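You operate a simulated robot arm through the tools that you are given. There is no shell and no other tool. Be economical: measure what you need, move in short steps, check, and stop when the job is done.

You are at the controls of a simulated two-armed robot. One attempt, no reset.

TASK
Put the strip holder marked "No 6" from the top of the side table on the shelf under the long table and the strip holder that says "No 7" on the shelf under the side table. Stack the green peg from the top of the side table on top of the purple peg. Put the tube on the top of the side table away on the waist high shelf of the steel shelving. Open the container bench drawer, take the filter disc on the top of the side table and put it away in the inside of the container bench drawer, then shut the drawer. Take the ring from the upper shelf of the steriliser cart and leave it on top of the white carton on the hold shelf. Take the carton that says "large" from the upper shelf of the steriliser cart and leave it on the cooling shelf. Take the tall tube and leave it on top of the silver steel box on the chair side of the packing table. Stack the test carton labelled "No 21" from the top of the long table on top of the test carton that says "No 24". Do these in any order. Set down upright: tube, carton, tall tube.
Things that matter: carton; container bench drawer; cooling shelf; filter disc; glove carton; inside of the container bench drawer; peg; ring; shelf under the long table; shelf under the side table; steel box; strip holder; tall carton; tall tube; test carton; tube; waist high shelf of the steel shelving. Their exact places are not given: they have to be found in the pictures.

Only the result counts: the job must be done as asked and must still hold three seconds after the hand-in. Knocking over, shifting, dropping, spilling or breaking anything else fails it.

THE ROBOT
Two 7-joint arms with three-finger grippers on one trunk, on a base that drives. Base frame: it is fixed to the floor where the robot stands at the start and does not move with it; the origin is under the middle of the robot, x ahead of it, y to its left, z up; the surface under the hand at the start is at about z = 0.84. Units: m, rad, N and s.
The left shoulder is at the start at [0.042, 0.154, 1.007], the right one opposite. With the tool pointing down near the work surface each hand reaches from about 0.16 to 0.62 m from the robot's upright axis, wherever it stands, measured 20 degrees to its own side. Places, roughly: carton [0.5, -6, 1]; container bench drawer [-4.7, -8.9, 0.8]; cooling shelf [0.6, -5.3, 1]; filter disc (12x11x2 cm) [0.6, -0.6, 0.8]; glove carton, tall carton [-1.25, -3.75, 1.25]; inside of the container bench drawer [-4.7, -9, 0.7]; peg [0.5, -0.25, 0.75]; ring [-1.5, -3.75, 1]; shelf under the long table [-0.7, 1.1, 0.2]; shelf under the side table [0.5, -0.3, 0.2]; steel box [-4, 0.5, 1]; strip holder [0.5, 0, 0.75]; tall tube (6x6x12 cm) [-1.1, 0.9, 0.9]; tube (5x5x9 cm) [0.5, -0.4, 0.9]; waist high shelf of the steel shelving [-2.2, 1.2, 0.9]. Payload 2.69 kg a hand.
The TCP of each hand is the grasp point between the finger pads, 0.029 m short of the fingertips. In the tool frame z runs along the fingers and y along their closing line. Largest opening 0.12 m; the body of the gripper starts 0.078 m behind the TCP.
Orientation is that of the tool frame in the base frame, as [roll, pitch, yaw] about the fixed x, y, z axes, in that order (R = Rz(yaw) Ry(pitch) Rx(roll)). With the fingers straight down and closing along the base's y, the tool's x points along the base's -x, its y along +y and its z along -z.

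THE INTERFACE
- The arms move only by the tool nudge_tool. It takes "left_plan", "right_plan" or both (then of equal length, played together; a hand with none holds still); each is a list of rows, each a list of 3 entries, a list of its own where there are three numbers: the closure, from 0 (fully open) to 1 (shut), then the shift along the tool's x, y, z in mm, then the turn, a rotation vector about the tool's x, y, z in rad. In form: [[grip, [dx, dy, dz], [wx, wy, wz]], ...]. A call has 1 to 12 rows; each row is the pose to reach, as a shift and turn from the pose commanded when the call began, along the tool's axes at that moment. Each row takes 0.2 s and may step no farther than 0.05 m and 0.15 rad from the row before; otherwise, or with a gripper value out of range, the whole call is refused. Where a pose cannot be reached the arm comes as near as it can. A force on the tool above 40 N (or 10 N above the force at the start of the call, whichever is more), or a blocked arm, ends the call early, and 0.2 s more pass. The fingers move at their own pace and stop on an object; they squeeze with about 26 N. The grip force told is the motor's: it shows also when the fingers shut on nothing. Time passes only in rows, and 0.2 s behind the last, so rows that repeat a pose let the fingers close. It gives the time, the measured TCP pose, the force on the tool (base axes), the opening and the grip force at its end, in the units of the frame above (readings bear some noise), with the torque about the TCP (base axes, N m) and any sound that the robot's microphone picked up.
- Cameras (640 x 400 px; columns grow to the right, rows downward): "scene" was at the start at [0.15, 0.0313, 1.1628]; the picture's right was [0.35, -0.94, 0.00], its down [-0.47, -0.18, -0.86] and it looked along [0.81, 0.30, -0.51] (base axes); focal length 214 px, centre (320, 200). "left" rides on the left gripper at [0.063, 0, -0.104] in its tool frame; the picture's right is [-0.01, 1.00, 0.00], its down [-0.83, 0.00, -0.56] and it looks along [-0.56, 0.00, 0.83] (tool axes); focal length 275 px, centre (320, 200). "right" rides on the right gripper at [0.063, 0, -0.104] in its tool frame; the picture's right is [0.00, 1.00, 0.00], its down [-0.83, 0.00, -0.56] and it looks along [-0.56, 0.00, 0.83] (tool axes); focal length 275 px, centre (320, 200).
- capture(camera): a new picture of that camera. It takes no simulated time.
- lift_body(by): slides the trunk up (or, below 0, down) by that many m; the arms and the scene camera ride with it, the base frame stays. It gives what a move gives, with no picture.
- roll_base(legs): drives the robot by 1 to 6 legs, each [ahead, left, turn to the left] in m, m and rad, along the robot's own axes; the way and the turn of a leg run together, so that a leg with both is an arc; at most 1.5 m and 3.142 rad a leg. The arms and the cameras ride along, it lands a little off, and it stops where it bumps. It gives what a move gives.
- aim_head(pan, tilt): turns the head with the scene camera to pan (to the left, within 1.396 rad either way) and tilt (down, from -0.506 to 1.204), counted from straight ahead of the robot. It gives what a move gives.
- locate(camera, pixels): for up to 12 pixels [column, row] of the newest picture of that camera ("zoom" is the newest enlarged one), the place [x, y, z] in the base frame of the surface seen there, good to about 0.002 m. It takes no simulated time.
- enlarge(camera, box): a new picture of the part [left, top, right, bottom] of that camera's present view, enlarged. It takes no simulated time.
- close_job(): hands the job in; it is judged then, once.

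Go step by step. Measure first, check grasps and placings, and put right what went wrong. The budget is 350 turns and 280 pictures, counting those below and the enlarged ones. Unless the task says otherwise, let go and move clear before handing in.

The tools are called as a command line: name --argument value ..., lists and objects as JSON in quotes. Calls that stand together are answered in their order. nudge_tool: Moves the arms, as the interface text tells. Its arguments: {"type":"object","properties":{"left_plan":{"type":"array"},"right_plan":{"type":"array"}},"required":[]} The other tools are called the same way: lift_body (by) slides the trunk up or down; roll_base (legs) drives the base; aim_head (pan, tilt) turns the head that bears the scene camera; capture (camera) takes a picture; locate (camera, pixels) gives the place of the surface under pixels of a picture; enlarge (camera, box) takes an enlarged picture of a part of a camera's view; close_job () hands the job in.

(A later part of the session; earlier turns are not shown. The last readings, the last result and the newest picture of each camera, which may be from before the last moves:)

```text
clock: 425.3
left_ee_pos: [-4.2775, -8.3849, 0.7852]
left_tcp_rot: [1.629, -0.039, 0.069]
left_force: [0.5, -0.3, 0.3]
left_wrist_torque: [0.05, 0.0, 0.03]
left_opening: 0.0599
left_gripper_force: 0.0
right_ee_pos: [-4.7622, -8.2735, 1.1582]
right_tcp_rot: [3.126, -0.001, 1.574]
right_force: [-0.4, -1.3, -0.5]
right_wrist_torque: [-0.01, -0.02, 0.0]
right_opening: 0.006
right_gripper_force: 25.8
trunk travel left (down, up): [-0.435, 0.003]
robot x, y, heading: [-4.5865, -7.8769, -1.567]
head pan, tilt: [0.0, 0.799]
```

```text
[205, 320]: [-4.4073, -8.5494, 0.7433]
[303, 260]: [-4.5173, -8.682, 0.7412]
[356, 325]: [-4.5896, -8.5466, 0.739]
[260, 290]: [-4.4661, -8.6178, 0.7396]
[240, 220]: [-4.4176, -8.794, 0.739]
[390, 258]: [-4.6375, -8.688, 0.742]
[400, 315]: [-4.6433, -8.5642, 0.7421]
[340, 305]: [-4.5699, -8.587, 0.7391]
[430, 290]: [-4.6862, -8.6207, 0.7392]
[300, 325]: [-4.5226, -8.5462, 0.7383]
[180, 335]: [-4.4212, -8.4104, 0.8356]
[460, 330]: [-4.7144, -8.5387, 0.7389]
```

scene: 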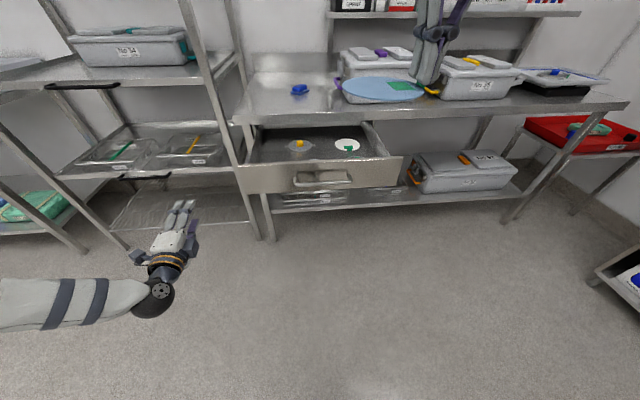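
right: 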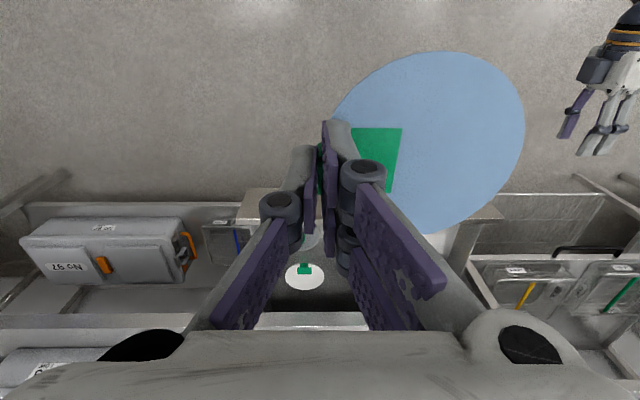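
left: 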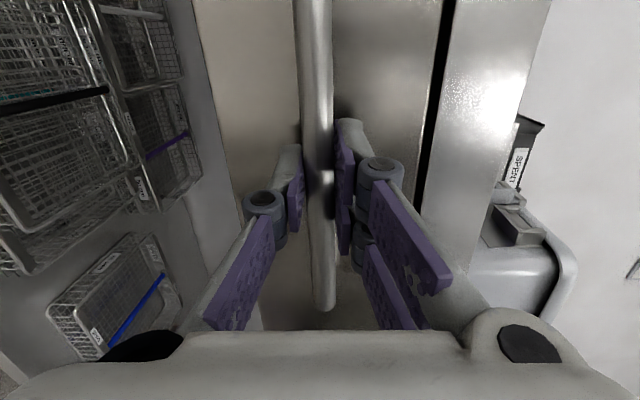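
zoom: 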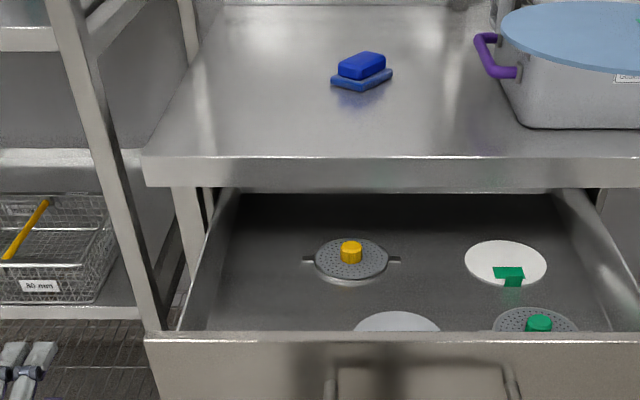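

The disc can lie at about (−4.475,−8.55). I check how far the shelving on the left comes out, because of the left hand.

locate --camera "zoom" --pixels '[[60, 20], [100, 200], [60, 312], [155, 325], [20, 345], [45, 365]]'

nudge_tool --left_plan '[[0.5, [0, 40, -10], [0, 0, -0.143]], [0.5, [0, 80, -20], [0, 0, -0.286]], [0.5, [0, 120, -30], [0, 0, -0.429]], [0.5, [0, 160, -40], [0, 0, -0.572]], [0.5, [0, 200, -50], [0, 0, -0.715]], [0.5, [0, 240, -60], [0, 0, -0.858]], [0.5, [0, 270, -70], [0, 0, -1.0]], [0.5, [0, 270, -70], [0, 0, -1.143]], [0.5, [0, 270, -70], [0, 0, -1.286]], [0.5, [0, 270, -70], [0, 0, -1.429]], [0.5, [0, 270, -70], [0, 0, -1.571]]]'

```text
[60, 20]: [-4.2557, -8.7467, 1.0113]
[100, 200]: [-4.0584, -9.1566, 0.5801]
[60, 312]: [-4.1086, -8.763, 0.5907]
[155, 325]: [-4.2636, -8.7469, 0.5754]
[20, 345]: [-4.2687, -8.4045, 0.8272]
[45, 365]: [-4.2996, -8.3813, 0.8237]
```

```text
clock: 427.7
left_ee_pos: [-4.2926, -8.3313, 1.0583]
left_tcp_rot: [2.58, 1.502, 1.079]
left_force: [-0.5, 0.2, -0.5]
left_wrist_torque: [-0.02, 0.01, 0.01]
left_opening: 0.0599
left_gripper_force: 0.1
right_ee_pos: [-4.7619, -8.275, 1.1584]
right_tcp_rot: [3.126, 0.0, 1.576]
right_force: [-1.0, 0.7, 0.2]
right_wrist_torque: [-0.02, 0.01, -0.01]
right_opening: 0.0061
right_gripper_force: 26.0
trunk travel left (down, up): [-0.435, 0.003]
robot x, y, heading: [-4.5812, -7.8798, -1.561]
head pan, tilt: [0.0, 0.799]
```

The shelving front is at y≈−8.75, so the left hand is clear. I drive so the right hand can reach the drawer, then carry the disc over it.

roll_base --legs '[[0.1, 0.14, 0]]'

nudge_tool --right_plan '[[1, [-20, 15, 35], [0, 0, 0]], [1, [-45, 30, 70], [0, 0, 0]], [1, [-75, 45, 100], [0, 0, 0]], [1, [-105, 60, 130], [0, 0, 0]], [1, [-135, 75, 160], [0, 0, 0]], [1, [-160, 87, 190], [0, 0, 0]], [1, [-170, 87, 220], [0, 0, 0]], [1, [-170, 87, 220], [0, 0, 0]]]'

capture --camera "scene"

capture --camera "right"

```text
clock: 429.4
left_ee_pos: [-4.1519, -8.4308, 1.0594]
left_tcp_rot: [2.556, 1.502, 1.055]
left_force: [1.0, -0.3, -1.1]
left_wrist_torque: [-0.04, 0.01, -0.01]
left_opening: 0.06
left_gripper_force: 0.1
right_ee_pos: [-4.6239, -8.3739, 1.1586]
right_tcp_rot: [3.127, 0.0, 1.573]
right_force: [-0.2, -0.4, 0.4]
right_wrist_torque: [0.01, 0.02, 0.0]
right_opening: 0.0061
right_gripper_force: 26.2
trunk travel left (down, up): [-0.435, 0.003]
robot x, y, heading: [-4.4427, -7.9788, -1.565]
head pan, tilt: [0.0, 0.799]
```

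```text
clock: 431.2
left_ee_pos: [-4.1536, -8.4304, 1.0592]
left_tcp_rot: [2.543, 1.501, 1.039]
left_force: [-1.3, 0.3, 0.2]
left_wrist_torque: [-0.02, 0.01, -0.02]
left_opening: 0.0602
left_gripper_force: 0.1
right_ee_pos: [-4.5361, -8.5215, 0.9363]
right_tcp_rot: [3.124, -0.001, 1.572]
right_force: [-0.3, -0.3, 0.2]
right_wrist_torque: [-0.03, 0.01, -0.01]
right_opening: 0.0059
right_gripper_force: 25.9
right hand out of reach, approached as far as the arm can: row 6, 7, 8
trunk travel left (down, up): [-0.435, 0.003]
robot x, y, heading: [-4.448, -7.9773, -1.565]
head pan, tilt: [0.0, 0.799]
```

```text
108 pictures are left
```

scene: 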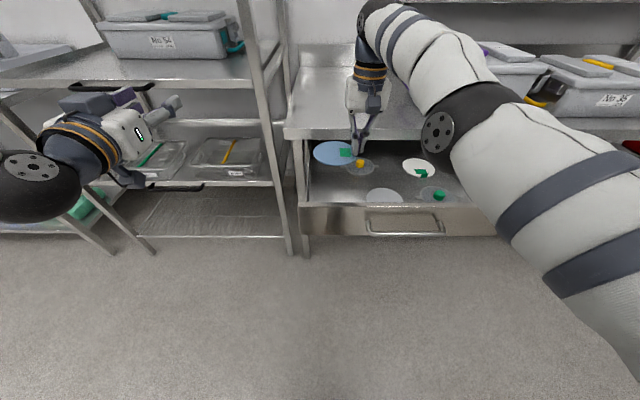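

```text
107 pictures are left
```

right: 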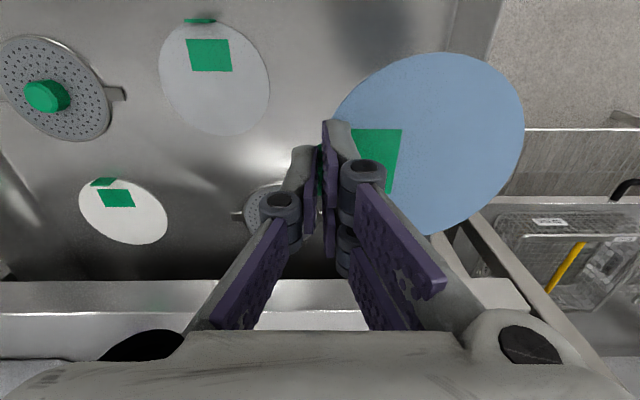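

The disc hangs over the free left part. I check the drawer wall and neighbours in this view.

locate --camera "right" --pixels '[[268, 80], [235, 213], [455, 40], [440, 45], [470, 20], [430, 240], [523, 130], [280, 100], [420, 20]]'

```text
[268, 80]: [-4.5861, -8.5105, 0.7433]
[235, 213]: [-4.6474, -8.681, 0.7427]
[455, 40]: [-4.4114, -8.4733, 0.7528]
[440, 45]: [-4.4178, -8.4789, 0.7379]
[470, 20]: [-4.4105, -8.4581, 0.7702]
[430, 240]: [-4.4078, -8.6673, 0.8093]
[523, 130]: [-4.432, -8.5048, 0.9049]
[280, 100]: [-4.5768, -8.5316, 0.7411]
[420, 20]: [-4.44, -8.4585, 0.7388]
```

Clear on both sides by 2 cm. I lower straight down to the drawer floor.

nudge_tool --right_plan '[[1, [0, 0, 45], [0, 0, 0]], [1, [0, 0, 90], [0, 0, 0]], [1, [0, 0, 130], [0, 0, 0]], [1, [0, 0, 150], [0, 0, 0]], [1, [0, 0, 157], [0, 0, 0]], [1, [0, 0, 161], [0, 0, 0]], [1, [0, 0, 162.5], [0, 0, 0]], [1, [0, 0, 162.5], [0, 0, 0]]]'

capture --camera "right"

```text
clock: 433.1
left_ee_pos: [-4.1526, -8.4322, 1.0579]
left_tcp_rot: [2.549, 1.5, 1.048]
left_force: [0.0, -0.2, -0.1]
left_wrist_torque: [0.03, -0.06, 0.02]
left_opening: 0.0598
left_gripper_force: 0.1
right_ee_pos: [-4.5345, -8.5216, 0.7748]
right_tcp_rot: [3.128, -0.001, 1.572]
right_force: [-0.3, -1.4, 2.0]
right_wrist_torque: [-0.07, 0.04, 0.01]
right_opening: 0.0061
right_gripper_force: 25.9
right hand out of reach, approached as far as the arm can: row 1, 2, 3, 4
trunk travel left (down, up): [-0.435, 0.003]
robot x, y, heading: [-4.4454, -7.9773, -1.565]
head pan, tilt: [0.0, 0.799]
```

```text
106 pictures are left
```

right: 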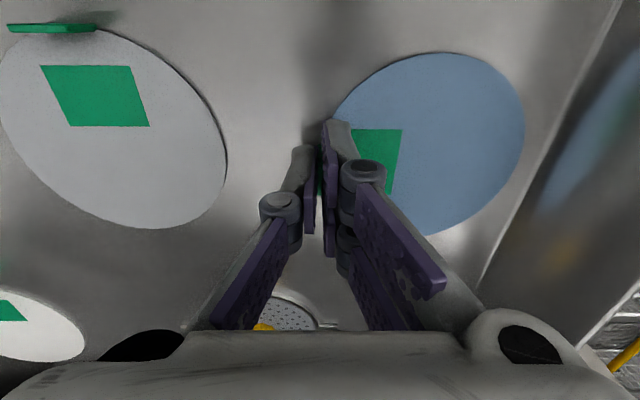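

The disc touches the floor. I open slightly and rise straight up.

nudge_tool --right_plan '[[0.85, [0, 0, 0], [0, 0, 0]], [0.75, [0, 0, 0], [0, 0, 0]], [0.75, [0, 0, 0], [0, 0, 0]], [0.75, [0, 0, -30], [0, 0, 0]], [0.75, [0, 0, -75], [0, 0, 0]], [0.75, [0, 0, -120], [0, 0, 0]], [0.75, [0, 0, -160], [0, 0, 0]], [0.75, [40, 0, -185], [0, 0, 0]]]'

capture --camera "right"

```text
clock: 434.9
left_ee_pos: [-4.1514, -8.431, 1.0585]
left_tcp_rot: [2.548, 1.499, 1.045]
left_force: [-0.3, 0.1, 0.0]
left_wrist_torque: [-0.02, 0.01, 0.0]
left_opening: 0.0601
left_gripper_force: 0.2
right_ee_pos: [-4.5283, -8.5132, 0.9671]
right_tcp_rot: [3.128, -0.003, 1.574]
right_force: [0.1, 0.2, 0.0]
right_wrist_torque: [-0.01, 0.0, 0.0]
right_opening: 0.0297
right_gripper_force: 0.0
right hand out of reach, approached as far as the arm can: row 4, 5, 6, 8
trunk travel left (down, up): [-0.435, 0.003]
robot x, y, heading: [-4.445, -7.9782, -1.568]
head pan, tilt: [0.0, 0.799]
```

```text
105 pictures are left
```

right: 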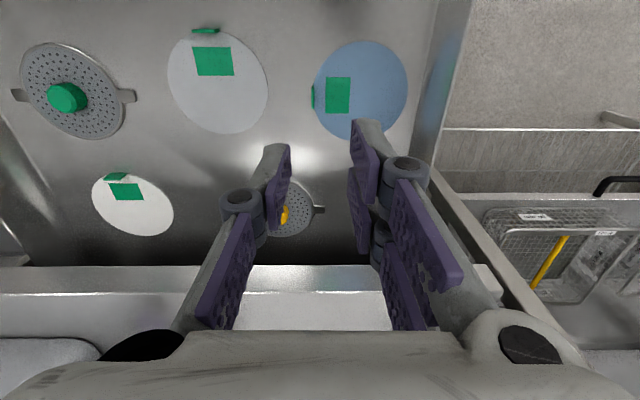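

The blue disc lies in the drawer. To shut it, I back off, lower the closed right hand in front of the handle bar and push.

roll_base --legs '[[-0.25, -0.12, 0]]'

nudge_tool --right_plan '[[1, [0, 0, 45], [0, 0, 0]], [1, [0, 0, 90], [0, 0, 0]], [1, [0, 0, 135], [0, 0, 0]], [1, [0, 0, 168], [0, 0, 0]], [1, [0, 0, 168], [0, 0, 0]]]'

capture --camera "scene"

```text
clock: 436.8
left_ee_pos: [-4.2745, -8.1808, 1.0591]
left_tcp_rot: [2.547, 1.502, 1.048]
left_force: [0.4, 0.1, -0.1]
left_wrist_torque: [-0.01, 0.04, 0.0]
left_opening: 0.0599
left_gripper_force: 0.0
right_ee_pos: [-4.6502, -8.2658, 0.9662]
right_tcp_rot: [3.127, -0.001, 1.575]
right_force: [-0.3, 0.6, 0.2]
right_wrist_torque: [-0.01, -0.01, 0.03]
right_opening: 0.0297
right_gripper_force: 0.0
trunk travel left (down, up): [-0.435, 0.003]
robot x, y, heading: [-4.5715, -7.7263, -1.562]
head pan, tilt: [0.0, 0.799]
```

```text
clock: 438.0
left_ee_pos: [-4.2743, -8.1821, 1.0592]
left_tcp_rot: [2.549, 1.499, 1.05]
left_force: [0.0, -0.9, 0.1]
left_wrist_torque: [0.02, 0.02, 0.01]
left_opening: 0.06
left_gripper_force: 0.1
right_ee_pos: [-4.6476, -8.275, 0.8003]
right_tcp_rot: [3.127, -0.003, 1.577]
right_force: [0.2, -0.6, -0.2]
right_wrist_torque: [0.01, 0.04, 0.02]
right_opening: 0.0001
right_gripper_force: 25.2
right hand out of reach, approached as far as the arm can: row 1, 2, 3, 4, 5
trunk travel left (down, up): [-0.435, 0.003]
robot x, y, heading: [-4.5694, -7.7272, -1.568]
head pan, tilt: [0.0, 0.799]
```

```text
104 pictures are left
```

scene: 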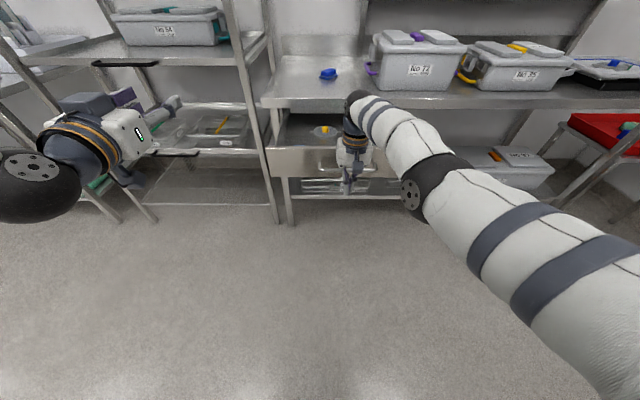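

The closed fingers stand before the handle. I push by driving ahead.

roll_base --legs '[[0.35, 0, 0]]'

enlarge --camera "scene" --box '[220, 60, 440, 200]'

```text
clock: 440.2
left_ee_pos: [-4.2699, -8.5262, 1.0585]
left_tcp_rot: [2.556, 1.5, 1.059]
left_force: [0.4, 0.1, 0.0]
left_wrist_torque: [0.03, 0.0, 0.05]
left_opening: 0.0603
left_gripper_force: 0.0
right_ee_pos: [-4.6423, -8.62, 0.7989]
right_tcp_rot: [3.128, -0.002, 1.579]
right_force: [-0.4, -0.7, -0.1]
right_wrist_torque: [0.01, 0.05, -0.01]
right_opening: 0.0001
right_gripper_force: 25.9
trunk travel left (down, up): [-0.435, 0.003]
robot x, y, heading: [-4.5656, -8.0737, -1.559]
head pan, tilt: [0.0, 0.799]
```

```text
2.86 times, centred on (330, 130) of scene
```

zoom: 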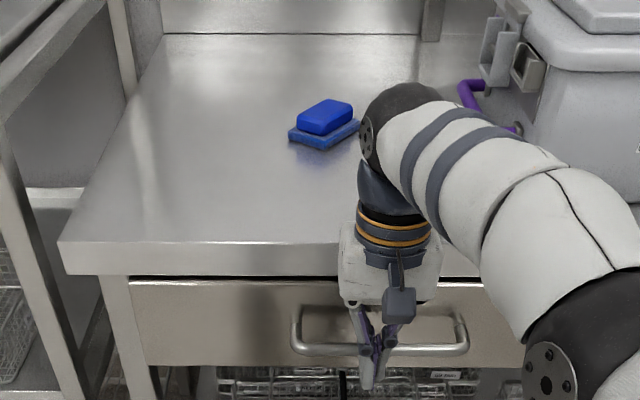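

Nearly shut. I push the last few centimetres and check the face position.

roll_base --legs '[[0.035, 0, 0]]'

enlarge --camera "scene" --box '[220, 60, 440, 200]'

locate --camera "zoom" --pixels '[[160, 300], [240, 330], [500, 300], [150, 260], [250, 260], [320, 350], [250, 280]]'

```text
clock: 441.1
left_ee_pos: [-4.2713, -8.5501, 1.0581]
left_tcp_rot: [2.547, 1.499, 1.047]
left_force: [-0.3, -0.6, -0.3]
left_wrist_torque: [0.0, -0.02, -0.01]
left_opening: 0.0601
left_gripper_force: 0.0
right_ee_pos: [-4.6427, -8.6378, 0.7983]
right_tcp_rot: [3.13, -0.031, 1.579]
right_force: [-0.2, 3.2, 0.9]
right_wrist_torque: [0.03, -0.01, 0.0]
right_opening: 0.0
right_gripper_force: 25.7
trunk travel left (down, up): [-0.435, 0.003]
robot x, y, heading: [-4.5621, -8.1007, -1.561]
head pan, tilt: [0.0, 0.799]
stopped in leg 1: the force on the tool passed its limit at 77 N (the readings are from after the stop); the commanded pose is now the measured one
```

```text
2.86 times, centred on (330, 130) of scene
```

zoom: 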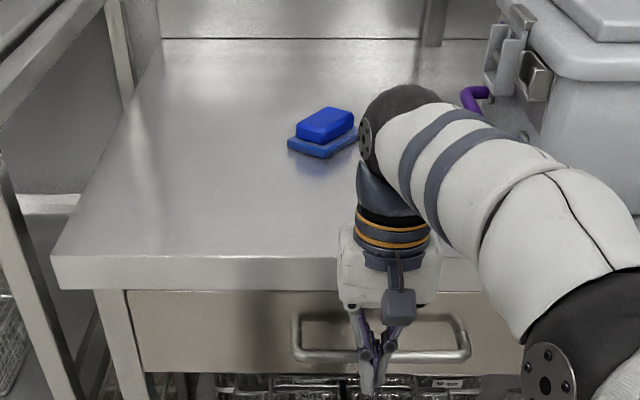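

```text
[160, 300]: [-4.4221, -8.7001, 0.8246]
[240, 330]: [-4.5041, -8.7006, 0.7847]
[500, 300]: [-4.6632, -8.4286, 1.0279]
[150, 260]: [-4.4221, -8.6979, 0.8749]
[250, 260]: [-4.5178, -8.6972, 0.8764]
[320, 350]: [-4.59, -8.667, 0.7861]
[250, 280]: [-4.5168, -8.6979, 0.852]
```

The drawer face is back at y=−8.70, so it's shut. I back off, raise the right hand and drive round to the cart's near side for the ring.

roll_base --legs '[[-0.3, 0, 0]]'

nudge_tool --right_plan '[[0.5, [0, 0, -45], [0, 0, 0]], [0.5, [0, 0, -90], [0, 0, 0]], [0.5, [0, 0, -135], [0, 0, 0]], [0.5, [0, 0, -180], [0, 0, 0]], [0.5, [30, -30, -215], [0, 0, 0]], [0.5, [60, -60, -240], [0, 0, 0]], [0.5, [90, -90, -265], [0, 0, 0]], [0.5, [110, -110, -290], [0, 0, 0]]]'

capture --camera "scene"

roll_base --legs '[[-1.3, 0, 0], [-1.3, 0, 0], [0, 1.5, 0], [0, 0.25, 0], [-1.5, 0, 0], [-1.0, 0, 0]]'

```text
clock: 443.2
left_ee_pos: [-4.276, -8.255, 1.0582]
left_tcp_rot: [2.544, 1.499, 1.038]
left_force: [-0.2, -0.2, 0.2]
left_wrist_torque: [0.02, -0.02, -0.03]
left_opening: 0.0598
left_gripper_force: 0.0
right_ee_pos: [-4.647, -8.3397, 0.7982]
right_tcp_rot: [3.128, -0.03, 1.573]
right_force: [-0.5, 0.2, 0.5]
right_wrist_torque: [-0.04, 0.03, 0.06]
right_opening: 0.0
right_gripper_force: 25.7
trunk travel left (down, up): [-0.435, 0.003]
robot x, y, heading: [-4.5641, -7.7972, -1.566]
head pan, tilt: [0.0, 0.799]
```

```text
refused: row 5 steps farther than a row can; nothing moved
```

```text
101 pictures are left
```

scene: 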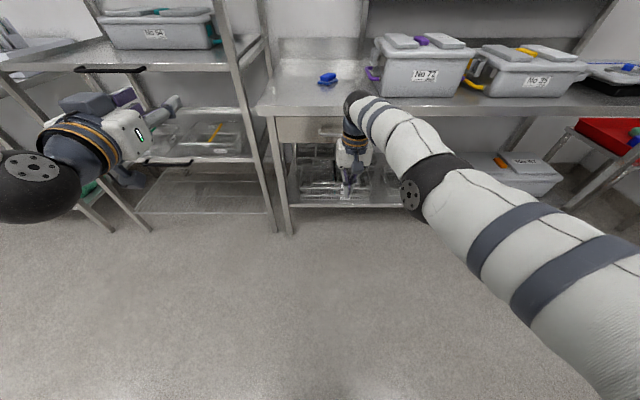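

```text
clock: 481.0
left_ee_pos: [-2.7818, -3.021, 1.0584]
left_tcp_rot: [2.546, 1.498, 1.098]
left_force: [0.1, 1.5, 0.1]
left_wrist_torque: [0.03, 0.02, -0.02]
left_opening: 0.0599
left_gripper_force: 0.0
right_ee_pos: [-3.1499, -3.1253, 0.7986]
right_tcp_rot: [3.127, -0.03, 1.629]
right_force: [0.7, 0.7, -0.4]
right_wrist_torque: [-0.02, -0.01, 0.0]
right_opening: 0.0
right_gripper_force: 26.0
trunk travel left (down, up): [-0.435, 0.003]
robot x, y, heading: [-3.1003, -2.5841, -1.512]
head pan, tilt: [0.0, 0.799]
```

The raise was refused, but the route went fine with the hand low. I raise it now and slide left toward the cart.

nudge_tool --right_plan '[[0.5, [0, 0, -45], [0, 0, 0]], [0.5, [0, 0, -90], [0, 0, 0]], [0.5, [0, -20, -130], [0, 0, 0]], [0.5, [10, -40, -170], [0, 0, 0]], [0.5, [20, -60, -210], [0, 0, 0]], [0.5, [40, -80, -245], [0, 0, 0]], [0.5, [60, -100, -280], [0, 0, 0]], [0.5, [70, -110, -320], [0, 0, 0]], [0.5, [70, -110, -350], [0, 0, 0]]]'

roll_base --legs '[[0, 1.4, -0.055], [0, 0.28, 0]]'

aim_head --pan -0.1 --tilt 0.2

capture --camera "scene"

```text
clock: 483.0
left_ee_pos: [-2.7839, -3.0231, 1.0574]
left_tcp_rot: [2.568, 1.496, 1.118]
left_force: [-0.1, -1.1, -0.5]
left_wrist_torque: [-0.02, -0.01, 0.02]
left_opening: 0.0601
left_gripper_force: 0.0
right_ee_pos: [-3.2709, -3.0726, 1.1465]
right_tcp_rot: [3.128, -0.032, 1.628]
right_force: [-0.5, -0.7, 0.8]
right_wrist_torque: [0.03, -0.02, -0.01]
right_opening: 0.06
right_gripper_force: 0.0
right hand out of reach, approached as far as the arm can: row 4, 5, 6, 7
trunk travel left (down, up): [-0.435, 0.003]
robot x, y, heading: [-3.1002, -2.5846, -1.514]
head pan, tilt: [0.0, 0.799]
```

```text
clock: 496.2
left_ee_pos: [-1.1299, -2.9813, 1.0577]
left_tcp_rot: [2.548, 1.499, 1.056]
left_force: [0.1, 0.0, -0.2]
left_wrist_torque: [0.0, 0.01, 0.02]
left_opening: 0.0601
left_gripper_force: 0.1
right_ee_pos: [-1.6184, -3.0088, 1.1487]
right_tcp_rot: [3.127, -0.025, 1.583]
right_force: [1.7, 0.1, 0.4]
right_wrist_torque: [-0.01, 0.0, 0.02]
right_opening: 0.0602
right_gripper_force: 0.0
trunk travel left (down, up): [-0.435, 0.003]
robot x, y, heading: [-1.4237, -2.5285, -1.558]
head pan, tilt: [0.0, 0.799]
```

```text
clock: 497.2
left_ee_pos: [-1.1295, -2.9825, 1.058]
left_tcp_rot: [2.545, 1.498, 1.051]
left_force: [0.0, 0.1, 0.3]
left_wrist_torque: [0.02, 0.04, 0.0]
left_opening: 0.0598
left_gripper_force: 0.1
right_ee_pos: [-1.6182, -3.0093, 1.147]
right_tcp_rot: [3.129, -0.026, 1.583]
right_force: [0.7, 0.6, 0.5]
right_wrist_torque: [-0.01, 0.04, 0.01]
right_opening: 0.06
right_gripper_force: 0.0
trunk travel left (down, up): [-0.435, 0.003]
robot x, y, heading: [-1.4271, -2.5303, -1.562]
head pan, tilt: [-0.099, 0.201]
```

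```text
100 pictures are left
```

scene: 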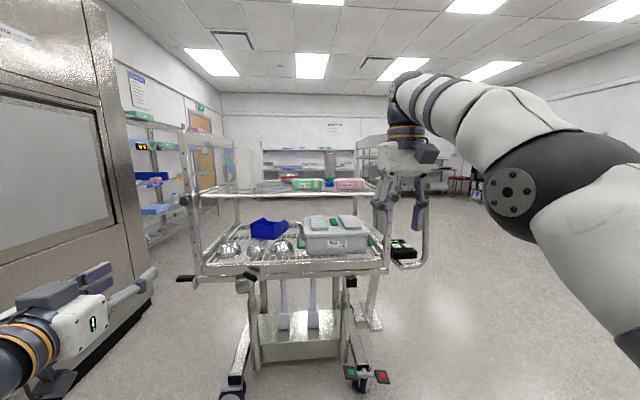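

The left hand must fold back before I go in. I turn it down again.

nudge_tool --left_plan '[[0.5, [-10, 0, -15], [0, 0.14, 0]], [0.5, [-20, 0, -30], [0, 0.28, 0]], [0.5, [-30, 0, -45], [0, 0.42, 0]], [0.5, [-40, 0, -60], [0, 0.56, 0]], [0.5, [-50, 0, -75], [0, 0.7, 0]], [0.5, [-60, 0, -90], [0, 0.84, 0]], [0.5, [-70, 0, -105], [0, 0.98, 0]], [0.5, [-80, 0, -120], [0, 1.12, 0]], [0.5, [-90, 0, -120], [0, 1.26, 0]], [0.5, [-100, 0, -120], [0, 1.4, 0]], [0.5, [-110, 0, -120], [0, 1.5, 0]]]'

roll_base --legs '[[0.32, 0, 0]]'

aim_head --pan -0.1 --tilt 0.3

capture --camera "scene"

capture --camera "right"

```text
clock: 499.6
left_ee_pos: [-1.1435, -2.8679, 1.1749]
left_tcp_rot: [3.102, 0.009, 1.644]
left_force: [0.0, 0.2, 0.2]
left_wrist_torque: [0.01, -0.03, 0.0]
left_opening: 0.0599
left_gripper_force: 0.1
left hand out of reach, approached as far as the arm can: row 1
right_ee_pos: [-1.6181, -3.0098, 1.1481]
right_tcp_rot: [3.128, -0.026, 1.583]
right_force: [-0.4, 0.0, -0.3]
right_wrist_torque: [0.01, 0.03, 0.0]
right_opening: 0.0599
right_gripper_force: 0.1
trunk travel left (down, up): [-0.435, 0.003]
robot x, y, heading: [-1.4256, -2.532, -1.56]
head pan, tilt: [-0.099, 0.201]
```

```text
clock: 501.7
left_ee_pos: [-1.1404, -3.1833, 1.1764]
left_tcp_rot: [3.101, 0.011, 1.643]
left_force: [-0.6, 0.6, 0.6]
left_wrist_torque: [0.05, -0.04, -0.02]
left_opening: 0.06
left_gripper_force: 0.1
right_ee_pos: [-1.616, -3.3236, 1.148]
right_tcp_rot: [3.127, -0.026, 1.579]
right_force: [0.2, 0.1, -0.5]
right_wrist_torque: [0.03, -0.02, 0.0]
right_opening: 0.0601
right_gripper_force: 0.1
trunk travel left (down, up): [-0.435, 0.003]
robot x, y, heading: [-1.4195, -2.842, -1.562]
head pan, tilt: [-0.099, 0.201]
```

```text
clock: 502.4
left_ee_pos: [-1.1393, -3.1843, 1.1761]
left_tcp_rot: [3.1, 0.013, 1.644]
left_force: [0.0, 0.4, 0.5]
left_wrist_torque: [0.0, -0.01, -0.01]
left_opening: 0.0602
left_gripper_force: 0.1
right_ee_pos: [-1.616, -3.3225, 1.1487]
right_tcp_rot: [3.128, -0.027, 1.579]
right_force: [0.4, -0.2, -0.5]
right_wrist_torque: [0.0, 0.01, 0.03]
right_opening: 0.0599
right_gripper_force: 0.0
trunk travel left (down, up): [-0.435, 0.003]
robot x, y, heading: [-1.4208, -2.846, -1.561]
head pan, tilt: [-0.099, 0.3]
```

```text
99 pictures are left
```

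scene: 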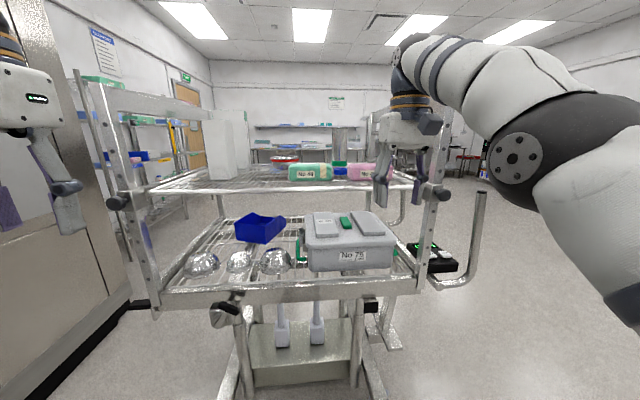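

```text
98 pictures are left
```

right: 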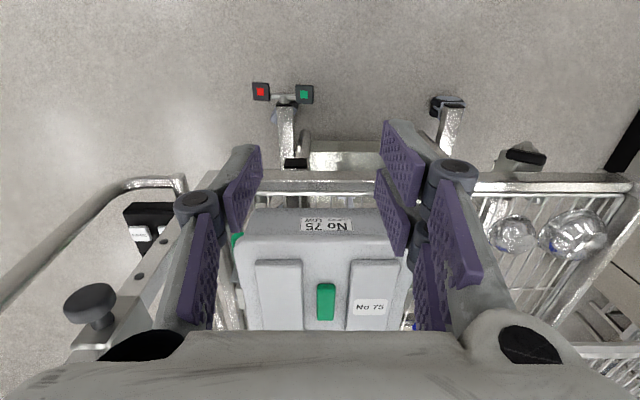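

I tilt the right hand 45° and raise it so its camera looks over the upper shelf.

nudge_tool --right_plan '[[0.5, [10, 0, -20], [0, -0.13, 0]], [0.5, [20, 0, -40], [0, -0.26, 0]], [0.5, [30, 0, -60], [0, -0.39, 0]], [0.5, [40, 0, -80], [0, -0.52, 0]], [0.5, [40, 0, -100], [0, -0.65, 0]], [0.5, [40, 0, -120], [0, -0.785, 0]], [0.5, [40, 0, -135], [0, -0.785, 0]]]'

capture --camera "right"

```text
clock: 504.0
left_ee_pos: [-1.1407, -3.1837, 1.175]
left_tcp_rot: [3.101, 0.015, 1.642]
left_force: [1.1, 0.6, -0.6]
left_wrist_torque: [0.0, 0.01, 0.01]
left_opening: 0.0601
left_gripper_force: 0.0
right_ee_pos: [-1.6168, -3.287, 1.2831]
right_tcp_rot: [3.123, 0.763, 1.567]
right_force: [-0.5, 0.9, -0.5]
right_wrist_torque: [0.01, 0.0, -0.01]
right_opening: 0.06
right_gripper_force: 0.1
right hand out of reach, approached as far as the arm can: row 3
trunk travel left (down, up): [-0.435, 0.003]
robot x, y, heading: [-1.4227, -2.8412, -1.563]
head pan, tilt: [-0.099, 0.3]
```

```text
97 pictures are left
```

right: 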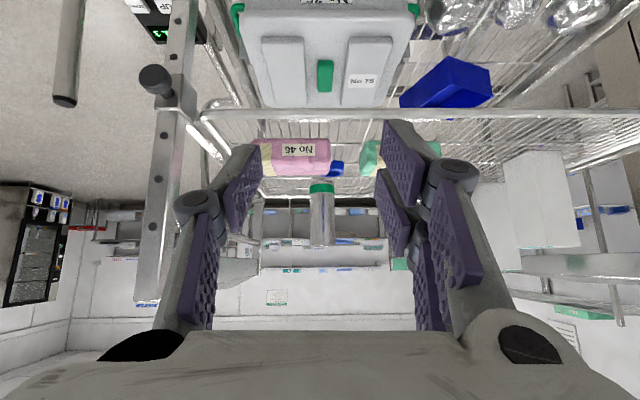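

The ring peeks out at (336,168) between the packs. I drive 0.25 m closer.

roll_base --legs '[[0.25, 0.03, 0]]'

capture --camera "right"

aim_head --pan -0.25 --tilt 0.35

capture --camera "scene"

```text
clock: 505.8
left_ee_pos: [-1.1071, -3.4314, 1.1767]
left_tcp_rot: [3.101, 0.014, 1.643]
left_force: [0.6, -1.2, 0.0]
left_wrist_torque: [0.05, 0.01, -0.02]
left_opening: 0.0597
left_gripper_force: 0.0
right_ee_pos: [-1.5853, -3.5361, 1.2848]
right_tcp_rot: [3.12, 0.76, 1.57]
right_force: [0.1, -0.6, 0.5]
right_wrist_torque: [-0.03, 0.01, -0.04]
right_opening: 0.0598
right_gripper_force: 0.0
trunk travel left (down, up): [-0.435, 0.003]
robot x, y, heading: [-1.3954, -3.0912, -1.562]
head pan, tilt: [-0.099, 0.3]
```

```text
96 pictures are left
```

right: 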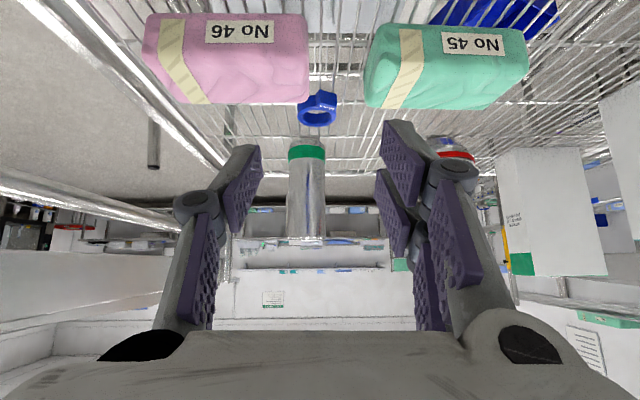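

```text
clock: 506.5
left_ee_pos: [-1.1084, -3.4313, 1.1753]
left_tcp_rot: [3.101, 0.012, 1.644]
left_force: [0.2, -0.3, 0.4]
left_wrist_torque: [0.0, -0.01, -0.01]
left_opening: 0.0599
left_gripper_force: 0.0
right_ee_pos: [-1.5845, -3.5342, 1.2846]
right_tcp_rot: [3.122, 0.759, 1.569]
right_force: [-0.5, 0.0, -0.4]
right_wrist_torque: [-0.01, 0.0, 0.02]
right_opening: 0.0598
right_gripper_force: 0.0
trunk travel left (down, up): [-0.435, 0.003]
robot x, y, heading: [-1.39, -3.0912, -1.563]
head pan, tilt: [-0.25, 0.351]
```

```text
95 pictures are left
```

scene: 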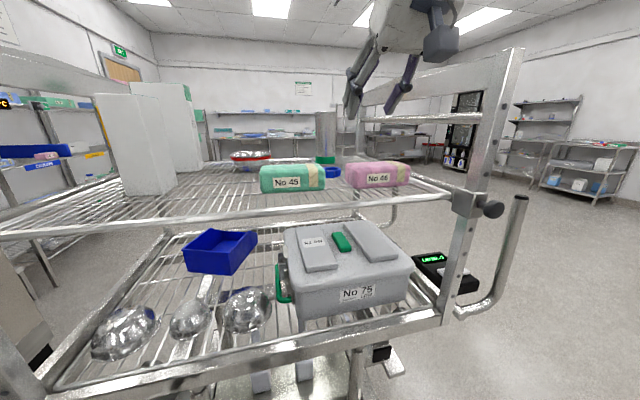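

enlarge --camera "right" --box '[270, 70, 370, 150]'

locate --camera "zoom" --pixels '[[240, 130], [345, 130], [300, 120], [290, 185], [330, 160], [270, 160], [180, 100], [480, 90], [310, 110], [300, 230], [225, 90]]'

```text
5.00 times, centred on (320, 110) of right
```

zoom: 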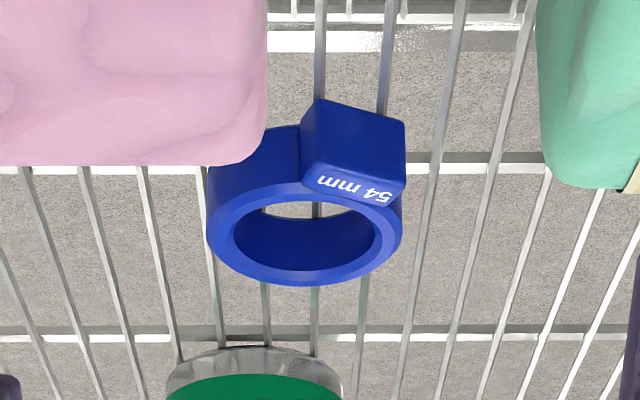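

```text
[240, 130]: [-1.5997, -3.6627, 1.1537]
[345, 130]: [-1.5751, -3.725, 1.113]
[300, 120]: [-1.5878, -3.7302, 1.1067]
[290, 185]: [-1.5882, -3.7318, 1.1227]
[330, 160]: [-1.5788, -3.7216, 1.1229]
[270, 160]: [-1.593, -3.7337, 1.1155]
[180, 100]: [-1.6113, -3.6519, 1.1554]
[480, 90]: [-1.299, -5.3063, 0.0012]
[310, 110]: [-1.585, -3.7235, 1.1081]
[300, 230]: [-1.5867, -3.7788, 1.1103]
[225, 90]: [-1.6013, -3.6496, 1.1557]
```

The ring's centre is about (−1.588,−3.757), outer diameter 0.055, top 1.123. I reach over the packs toward it, stopping short to check.

nudge_tool --right_plan '[[0.3, [-20, -2, 19], [0, 0, 0]], [0.3, [-40, -3.5, 38], [0, 0, 0]], [0.3, [-41, -3.5, 83], [0, 0, 0]], [0.3, [-42, -3.5, 128], [0, 0, 0]], [0.3, [-43, -3.5, 172], [0, 0, 0]], [0.3, [-44, -3.5, 210], [0, 0, 0]], [0.3, [-44, -3.5, 210], [0, 0, 0]]]'

capture --camera "right"

capture --camera "scene"

```text
clock: 508.1
left_ee_pos: [-1.1083, -3.4311, 1.1755]
left_tcp_rot: [3.103, 0.012, 1.644]
left_force: [-0.9, 1.0, -0.3]
left_wrist_torque: [0.0, 0.02, 0.0]
left_opening: 0.0601
left_gripper_force: 0.1
right_ee_pos: [-1.5842, -3.7117, 1.1628]
right_tcp_rot: [3.123, 0.761, 1.568]
right_force: [-0.5, -0.5, 0.8]
right_wrist_torque: [0.03, -0.03, -0.02]
right_opening: 0.0834
right_gripper_force: 0.0
trunk travel left (down, up): [-0.435, 0.003]
robot x, y, heading: [-1.3918, -3.0945, -1.562]
head pan, tilt: [-0.25, 0.351]
```

```text
93 pictures are left
```

right: 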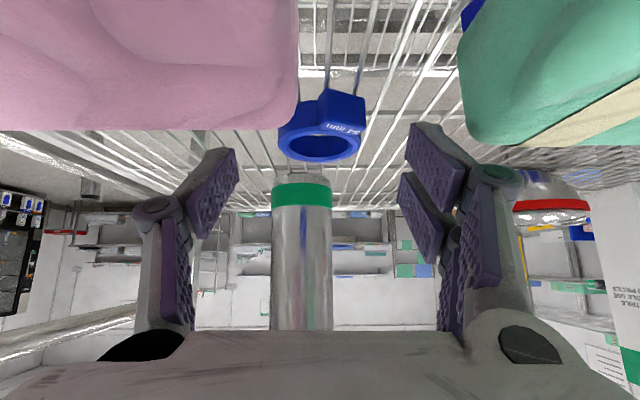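

```text
92 pictures are left
```

scene: 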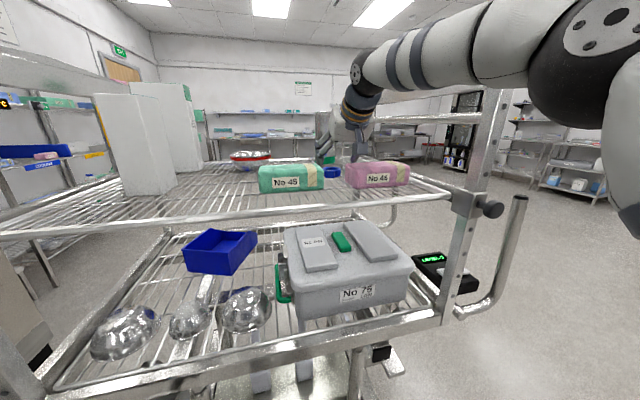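

The ring is centred between the fingers at column 320. I refine its position for the last step.

locate --camera "right" --pixels '[[281, 142], [359, 142], [320, 158], [320, 132], [345, 115], [333, 100], [290, 120], [320, 140]]'

```text
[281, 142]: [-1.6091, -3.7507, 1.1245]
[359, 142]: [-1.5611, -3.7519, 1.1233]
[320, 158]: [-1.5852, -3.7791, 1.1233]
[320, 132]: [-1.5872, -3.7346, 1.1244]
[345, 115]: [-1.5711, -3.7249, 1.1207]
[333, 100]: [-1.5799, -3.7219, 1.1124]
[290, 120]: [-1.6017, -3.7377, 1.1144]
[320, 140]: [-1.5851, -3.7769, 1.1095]
```

I advance 46 mm along the tool and close on the ring.

nudge_tool --right_plan '[[0.3, [0, 0, 25], [0, 0, 0]], [0.3, [0, 0, 44], [0, 0, 0]], [0.3, [0, 0, 46], [0, 0, 0]], [0.6, [0, 0, 46], [0, 0, 0]], [1, [0, 0, 46], [0, 0, 0]], [1, [0, 0, 46], [0, 0, 0]], [1, [0, 0, 46], [0, 0, 0]]]'

capture --camera "right"

```text
clock: 509.7
left_ee_pos: [-1.105, -3.4263, 1.1771]
left_tcp_rot: [3.105, 0.019, 1.644]
left_force: [0.2, -0.4, -0.1]
left_wrist_torque: [0.01, 0.0, -0.03]
left_opening: 0.0599
left_gripper_force: 0.0
right_ee_pos: [-1.5792, -3.7404, 1.1378]
right_tcp_rot: [3.122, 0.778, 1.571]
right_force: [14.7, 2.0, 36.9]
right_wrist_torque: [-0.2, -1.39, 0.22]
right_opening: 0.0516
right_gripper_force: 25.7
trunk travel left (down, up): [-0.435, 0.003]
robot x, y, heading: [-1.3905, -3.091, -1.559]
head pan, tilt: [-0.25, 0.351]
```

```text
91 pictures are left
```

right: 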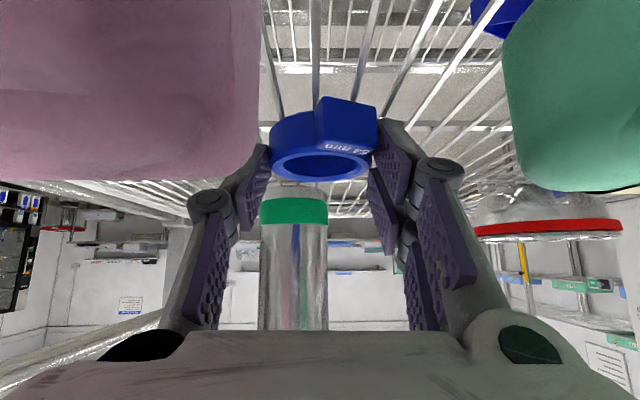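

Ring gripped, fingertips resting on the wires. I lift straight up.

nudge_tool --right_plan '[[1, [-8, 0, -8.5], [0, 0, 0]], [1, [-20, 0, -21], [0, 0, 0]], [1, [-45, 0, -47], [0, 0, 0]], [1, [-70, 0, -74], [0, 0, 0]], [1, [-95, 0, -100], [0, 0, 0]], [1, [-95, 0, -100], [0, 0, 0]]]'

capture --camera "right"

```text
clock: 511.1
left_ee_pos: [-1.1076, -3.4303, 1.1747]
left_tcp_rot: [3.102, 0.01, 1.644]
left_force: [0.3, 0.0, 0.2]
left_wrist_torque: [0.04, -0.03, 0.01]
left_opening: 0.0601
left_gripper_force: 0.0
right_ee_pos: [-1.5896, -3.7105, 1.2375]
right_tcp_rot: [3.124, 0.757, 1.569]
right_force: [1.1, -0.9, -1.1]
right_wrist_torque: [0.02, -0.01, -0.01]
right_opening: 0.0514
right_gripper_force: 26.0
right hand out of reach, approached as far as the arm can: row 3, 4, 5, 6
trunk travel left (down, up): [-0.435, 0.003]
robot x, y, heading: [-1.3906, -3.0932, -1.559]
head pan, tilt: [-0.25, 0.351]
```

```text
90 pictures are left
```

right: 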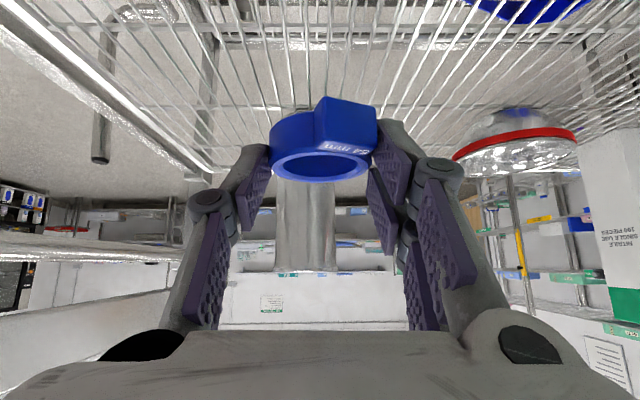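

Ring held level. I back away and drive round the cart to the rack by the far side.

roll_base --legs '[[-0.4, 0, 0], [0, -1.4, 0], [1.35, 0, -0.01], [1.35, 0, 0], [0, 1.4, 0], [0, 0, 1.57]]'

aim_head --pan 0.0 --tilt 0.2

capture --camera "scene"

```text
clock: 550.9
left_ee_pos: [-0.9992, -5.0589, 1.1758]
left_tcp_rot: [3.1, 0.013, -3.044]
left_force: [-0.2, -0.7, -0.6]
left_wrist_torque: [0.01, 0.01, -0.02]
left_opening: 0.0602
left_gripper_force: 0.1
right_ee_pos: [-0.709, -5.5324, 1.2378]
right_tcp_rot: [3.121, 0.759, -3.119]
right_force: [0.9, 0.6, 0.1]
right_wrist_torque: [-0.02, -0.02, 0.0]
right_opening: 0.0488
right_gripper_force: 26.2
trunk travel left (down, up): [-0.435, 0.003]
robot x, y, heading: [-1.332, -5.3502, 0.037]
head pan, tilt: [-0.25, 0.351]
```

```text
clock: 551.6
left_ee_pos: [-0.9994, -5.0593, 1.1759]
left_tcp_rot: [3.101, 0.011, -3.043]
left_force: [-0.9, -0.7, -0.2]
left_wrist_torque: [-0.02, -0.01, 0.04]
left_opening: 0.0602
left_gripper_force: 0.0
right_ee_pos: [-0.7093, -5.5338, 1.2387]
right_tcp_rot: [3.123, 0.759, -3.12]
right_force: [-0.8, -0.2, 0.0]
right_wrist_torque: [-0.01, 0.0, 0.0]
right_opening: 0.0489
right_gripper_force: 26.2
trunk travel left (down, up): [-0.435, 0.003]
robot x, y, heading: [-1.3302, -5.3541, 0.038]
head pan, tilt: [0.0, 0.201]
```

```text
89 pictures are left
```

scene: 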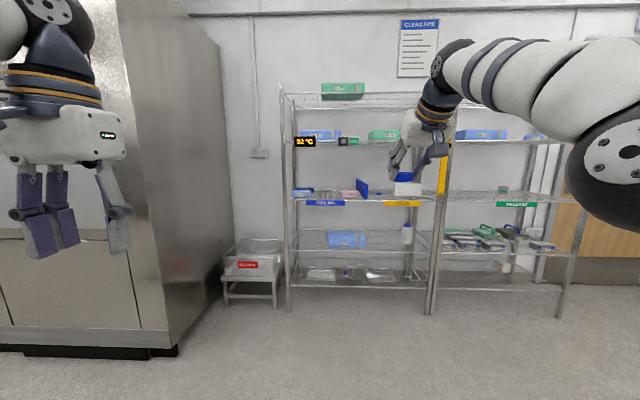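

The rack's middle shelf has a blue "COOLING" label and a yellow one with a white carton at (407,188). I zoom and check the ring.

enlarge --camera "scene" --box '[280, 110, 470, 230]'

locate --camera "zoom" --pixels '[[150, 305], [405, 318], [430, 260], [400, 270], [470, 268], [435, 245], [100, 285], [280, 270], [230, 290], [150, 100], [420, 310], [560, 230]]'

capture --camera "right"

```text
3.33 times, centred on (375, 170) of scene
```

zoom: 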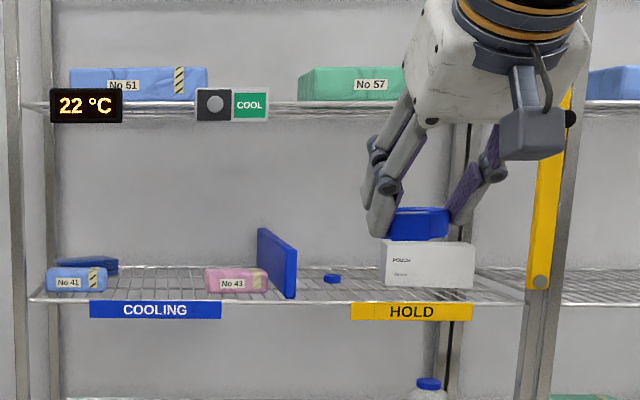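

```text
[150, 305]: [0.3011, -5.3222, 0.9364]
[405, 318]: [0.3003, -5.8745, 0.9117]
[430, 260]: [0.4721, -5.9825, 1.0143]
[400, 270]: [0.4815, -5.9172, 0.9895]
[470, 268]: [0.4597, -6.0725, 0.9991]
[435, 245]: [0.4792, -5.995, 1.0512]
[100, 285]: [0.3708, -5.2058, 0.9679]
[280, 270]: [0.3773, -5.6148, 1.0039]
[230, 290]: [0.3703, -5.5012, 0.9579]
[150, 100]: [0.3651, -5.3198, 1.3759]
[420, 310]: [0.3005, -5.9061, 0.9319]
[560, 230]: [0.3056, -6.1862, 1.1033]
```

```text
87 pictures are left
```

right: 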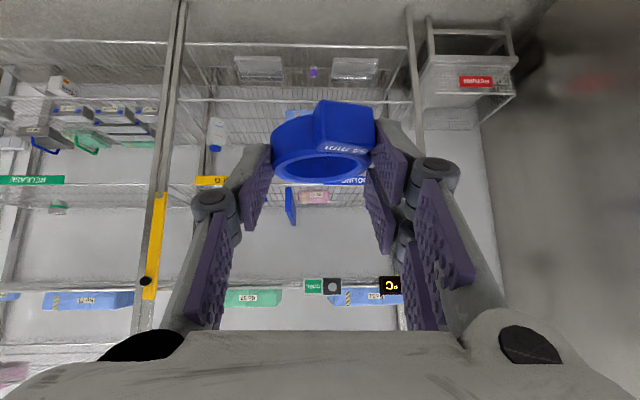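

Ring still held. The white pouch carton on HOLD has its front at x≈0.475, y −5.89 to −6.07, top 1.05. I lower the trunk a little and drive up to it.

lift_body --by -0.06

roll_base --legs '[[0.93, -0.46, -0.037]]'

aim_head --pan -0.2 --tilt 0.25

capture --camera "scene"

```text
clock: 552.6
left_ee_pos: [-0.9748, -5.0579, 1.08]
left_tcp_rot: [3.095, -0.089, -3.044]
left_force: [-0.6, -0.1, 0.5]
left_wrist_torque: [-0.03, -0.03, 0.0]
left_opening: 0.0599
left_gripper_force: 0.1
right_ee_pos: [-0.7102, -5.5328, 1.179]
right_tcp_rot: [3.123, 0.761, -3.12]
right_force: [-0.6, 0.0, 0.1]
right_wrist_torque: [-0.01, 0.03, -0.03]
right_opening: 0.0488
right_gripper_force: 26.0
trunk travel left (down, up): [-0.375, 0.063]
robot x, y, heading: [-1.3337, -5.3471, 0.042]
head pan, tilt: [0.0, 0.201]
```

```text
clock: 557.9
left_ee_pos: [-0.0491, -5.5053, 1.078]
left_tcp_rot: [3.095, -0.092, -3.077]
left_force: [-0.6, 0.2, 0.1]
left_wrist_torque: [0.0, -0.02, 0.0]
left_opening: 0.0601
left_gripper_force: 0.0
right_ee_pos: [0.2026, -5.9891, 1.1774]
right_tcp_rot: [3.123, 0.76, 3.131]
right_force: [0.5, -0.3, 0.0]
right_wrist_torque: [-0.02, 0.03, 0.0]
right_opening: 0.049
right_gripper_force: 25.9
trunk travel left (down, up): [-0.375, 0.063]
robot x, y, heading: [-0.4104, -5.788, 0.011]
head pan, tilt: [0.0, 0.201]
```

```text
clock: 558.6
left_ee_pos: [-0.0496, -5.5045, 1.0788]
left_tcp_rot: [3.094, -0.091, -3.077]
left_force: [-0.5, 0.0, 0.2]
left_wrist_torque: [0.0, 0.0, -0.03]
left_opening: 0.0601
left_gripper_force: 0.1
right_ee_pos: [0.2029, -5.989, 1.1775]
right_tcp_rot: [3.122, 0.76, 3.132]
right_force: [0.0, -0.1, -0.9]
right_wrist_torque: [-0.01, 0.03, 0.01]
right_opening: 0.0488
right_gripper_force: 26.4
trunk travel left (down, up): [-0.375, 0.063]
robot x, y, heading: [-0.415, -5.7841, 0.005]
head pan, tilt: [-0.201, 0.25]
```

```text
86 pictures are left
```

scene: 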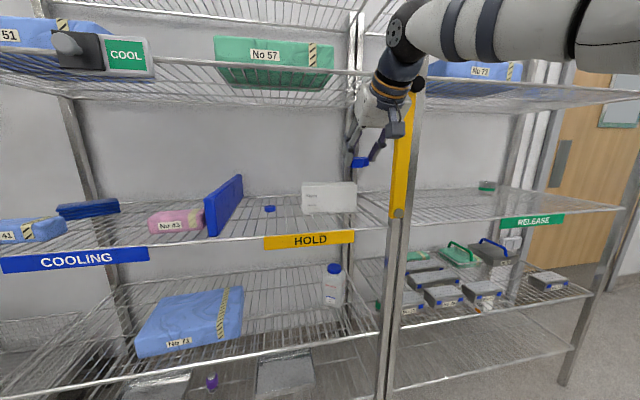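

The pouch carton is at (329,197), with the ring nearby at (360,160). I measure the carton's top.

enlarge --camera "scene" --box '[250, 120, 420, 250]'

locate --camera "zoom" --pixels '[[205, 225], [205, 240], [390, 235], [300, 226], [300, 232], [300, 330], [210, 322], [385, 222], [250, 224], [395, 160], [375, 165]]'

locate --camera "scene" --pixels '[[250, 68], [350, 75], [400, 120], [325, 225], [395, 215]]'

```text
3.08 times, centred on (335, 185) of scene
```

zoom: 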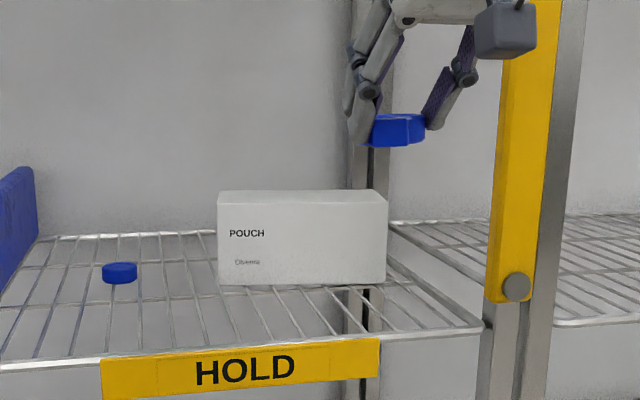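

```text
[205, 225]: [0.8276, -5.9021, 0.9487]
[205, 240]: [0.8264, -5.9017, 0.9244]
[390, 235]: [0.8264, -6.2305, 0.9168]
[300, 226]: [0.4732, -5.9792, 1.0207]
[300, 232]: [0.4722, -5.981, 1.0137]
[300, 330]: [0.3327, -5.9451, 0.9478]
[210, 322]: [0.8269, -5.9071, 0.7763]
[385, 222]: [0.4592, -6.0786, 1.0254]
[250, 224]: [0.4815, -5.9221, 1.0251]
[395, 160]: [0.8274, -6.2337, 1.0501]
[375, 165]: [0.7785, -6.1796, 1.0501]
```

```text
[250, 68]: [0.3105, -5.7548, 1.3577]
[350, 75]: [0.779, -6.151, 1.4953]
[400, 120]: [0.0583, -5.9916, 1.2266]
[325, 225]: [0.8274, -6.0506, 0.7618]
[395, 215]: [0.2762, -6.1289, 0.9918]
```

The face is slightly turned; I probe the thin top strip for depth.

locate --camera "zoom" --pixels '[[300, 192], [300, 194], [300, 196], [300, 199], [225, 196], [230, 193], [380, 196], [375, 192]]'

capture --camera "right"

```text
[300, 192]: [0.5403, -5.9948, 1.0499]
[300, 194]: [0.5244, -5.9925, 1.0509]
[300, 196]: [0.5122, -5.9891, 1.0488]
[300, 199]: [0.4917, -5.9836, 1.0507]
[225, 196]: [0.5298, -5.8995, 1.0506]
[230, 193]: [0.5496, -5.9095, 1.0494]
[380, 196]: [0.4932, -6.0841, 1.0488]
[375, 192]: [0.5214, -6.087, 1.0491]
```

```text
84 pictures are left
```

right: 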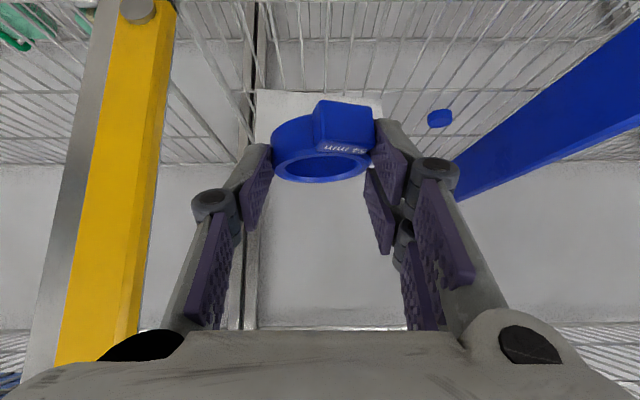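

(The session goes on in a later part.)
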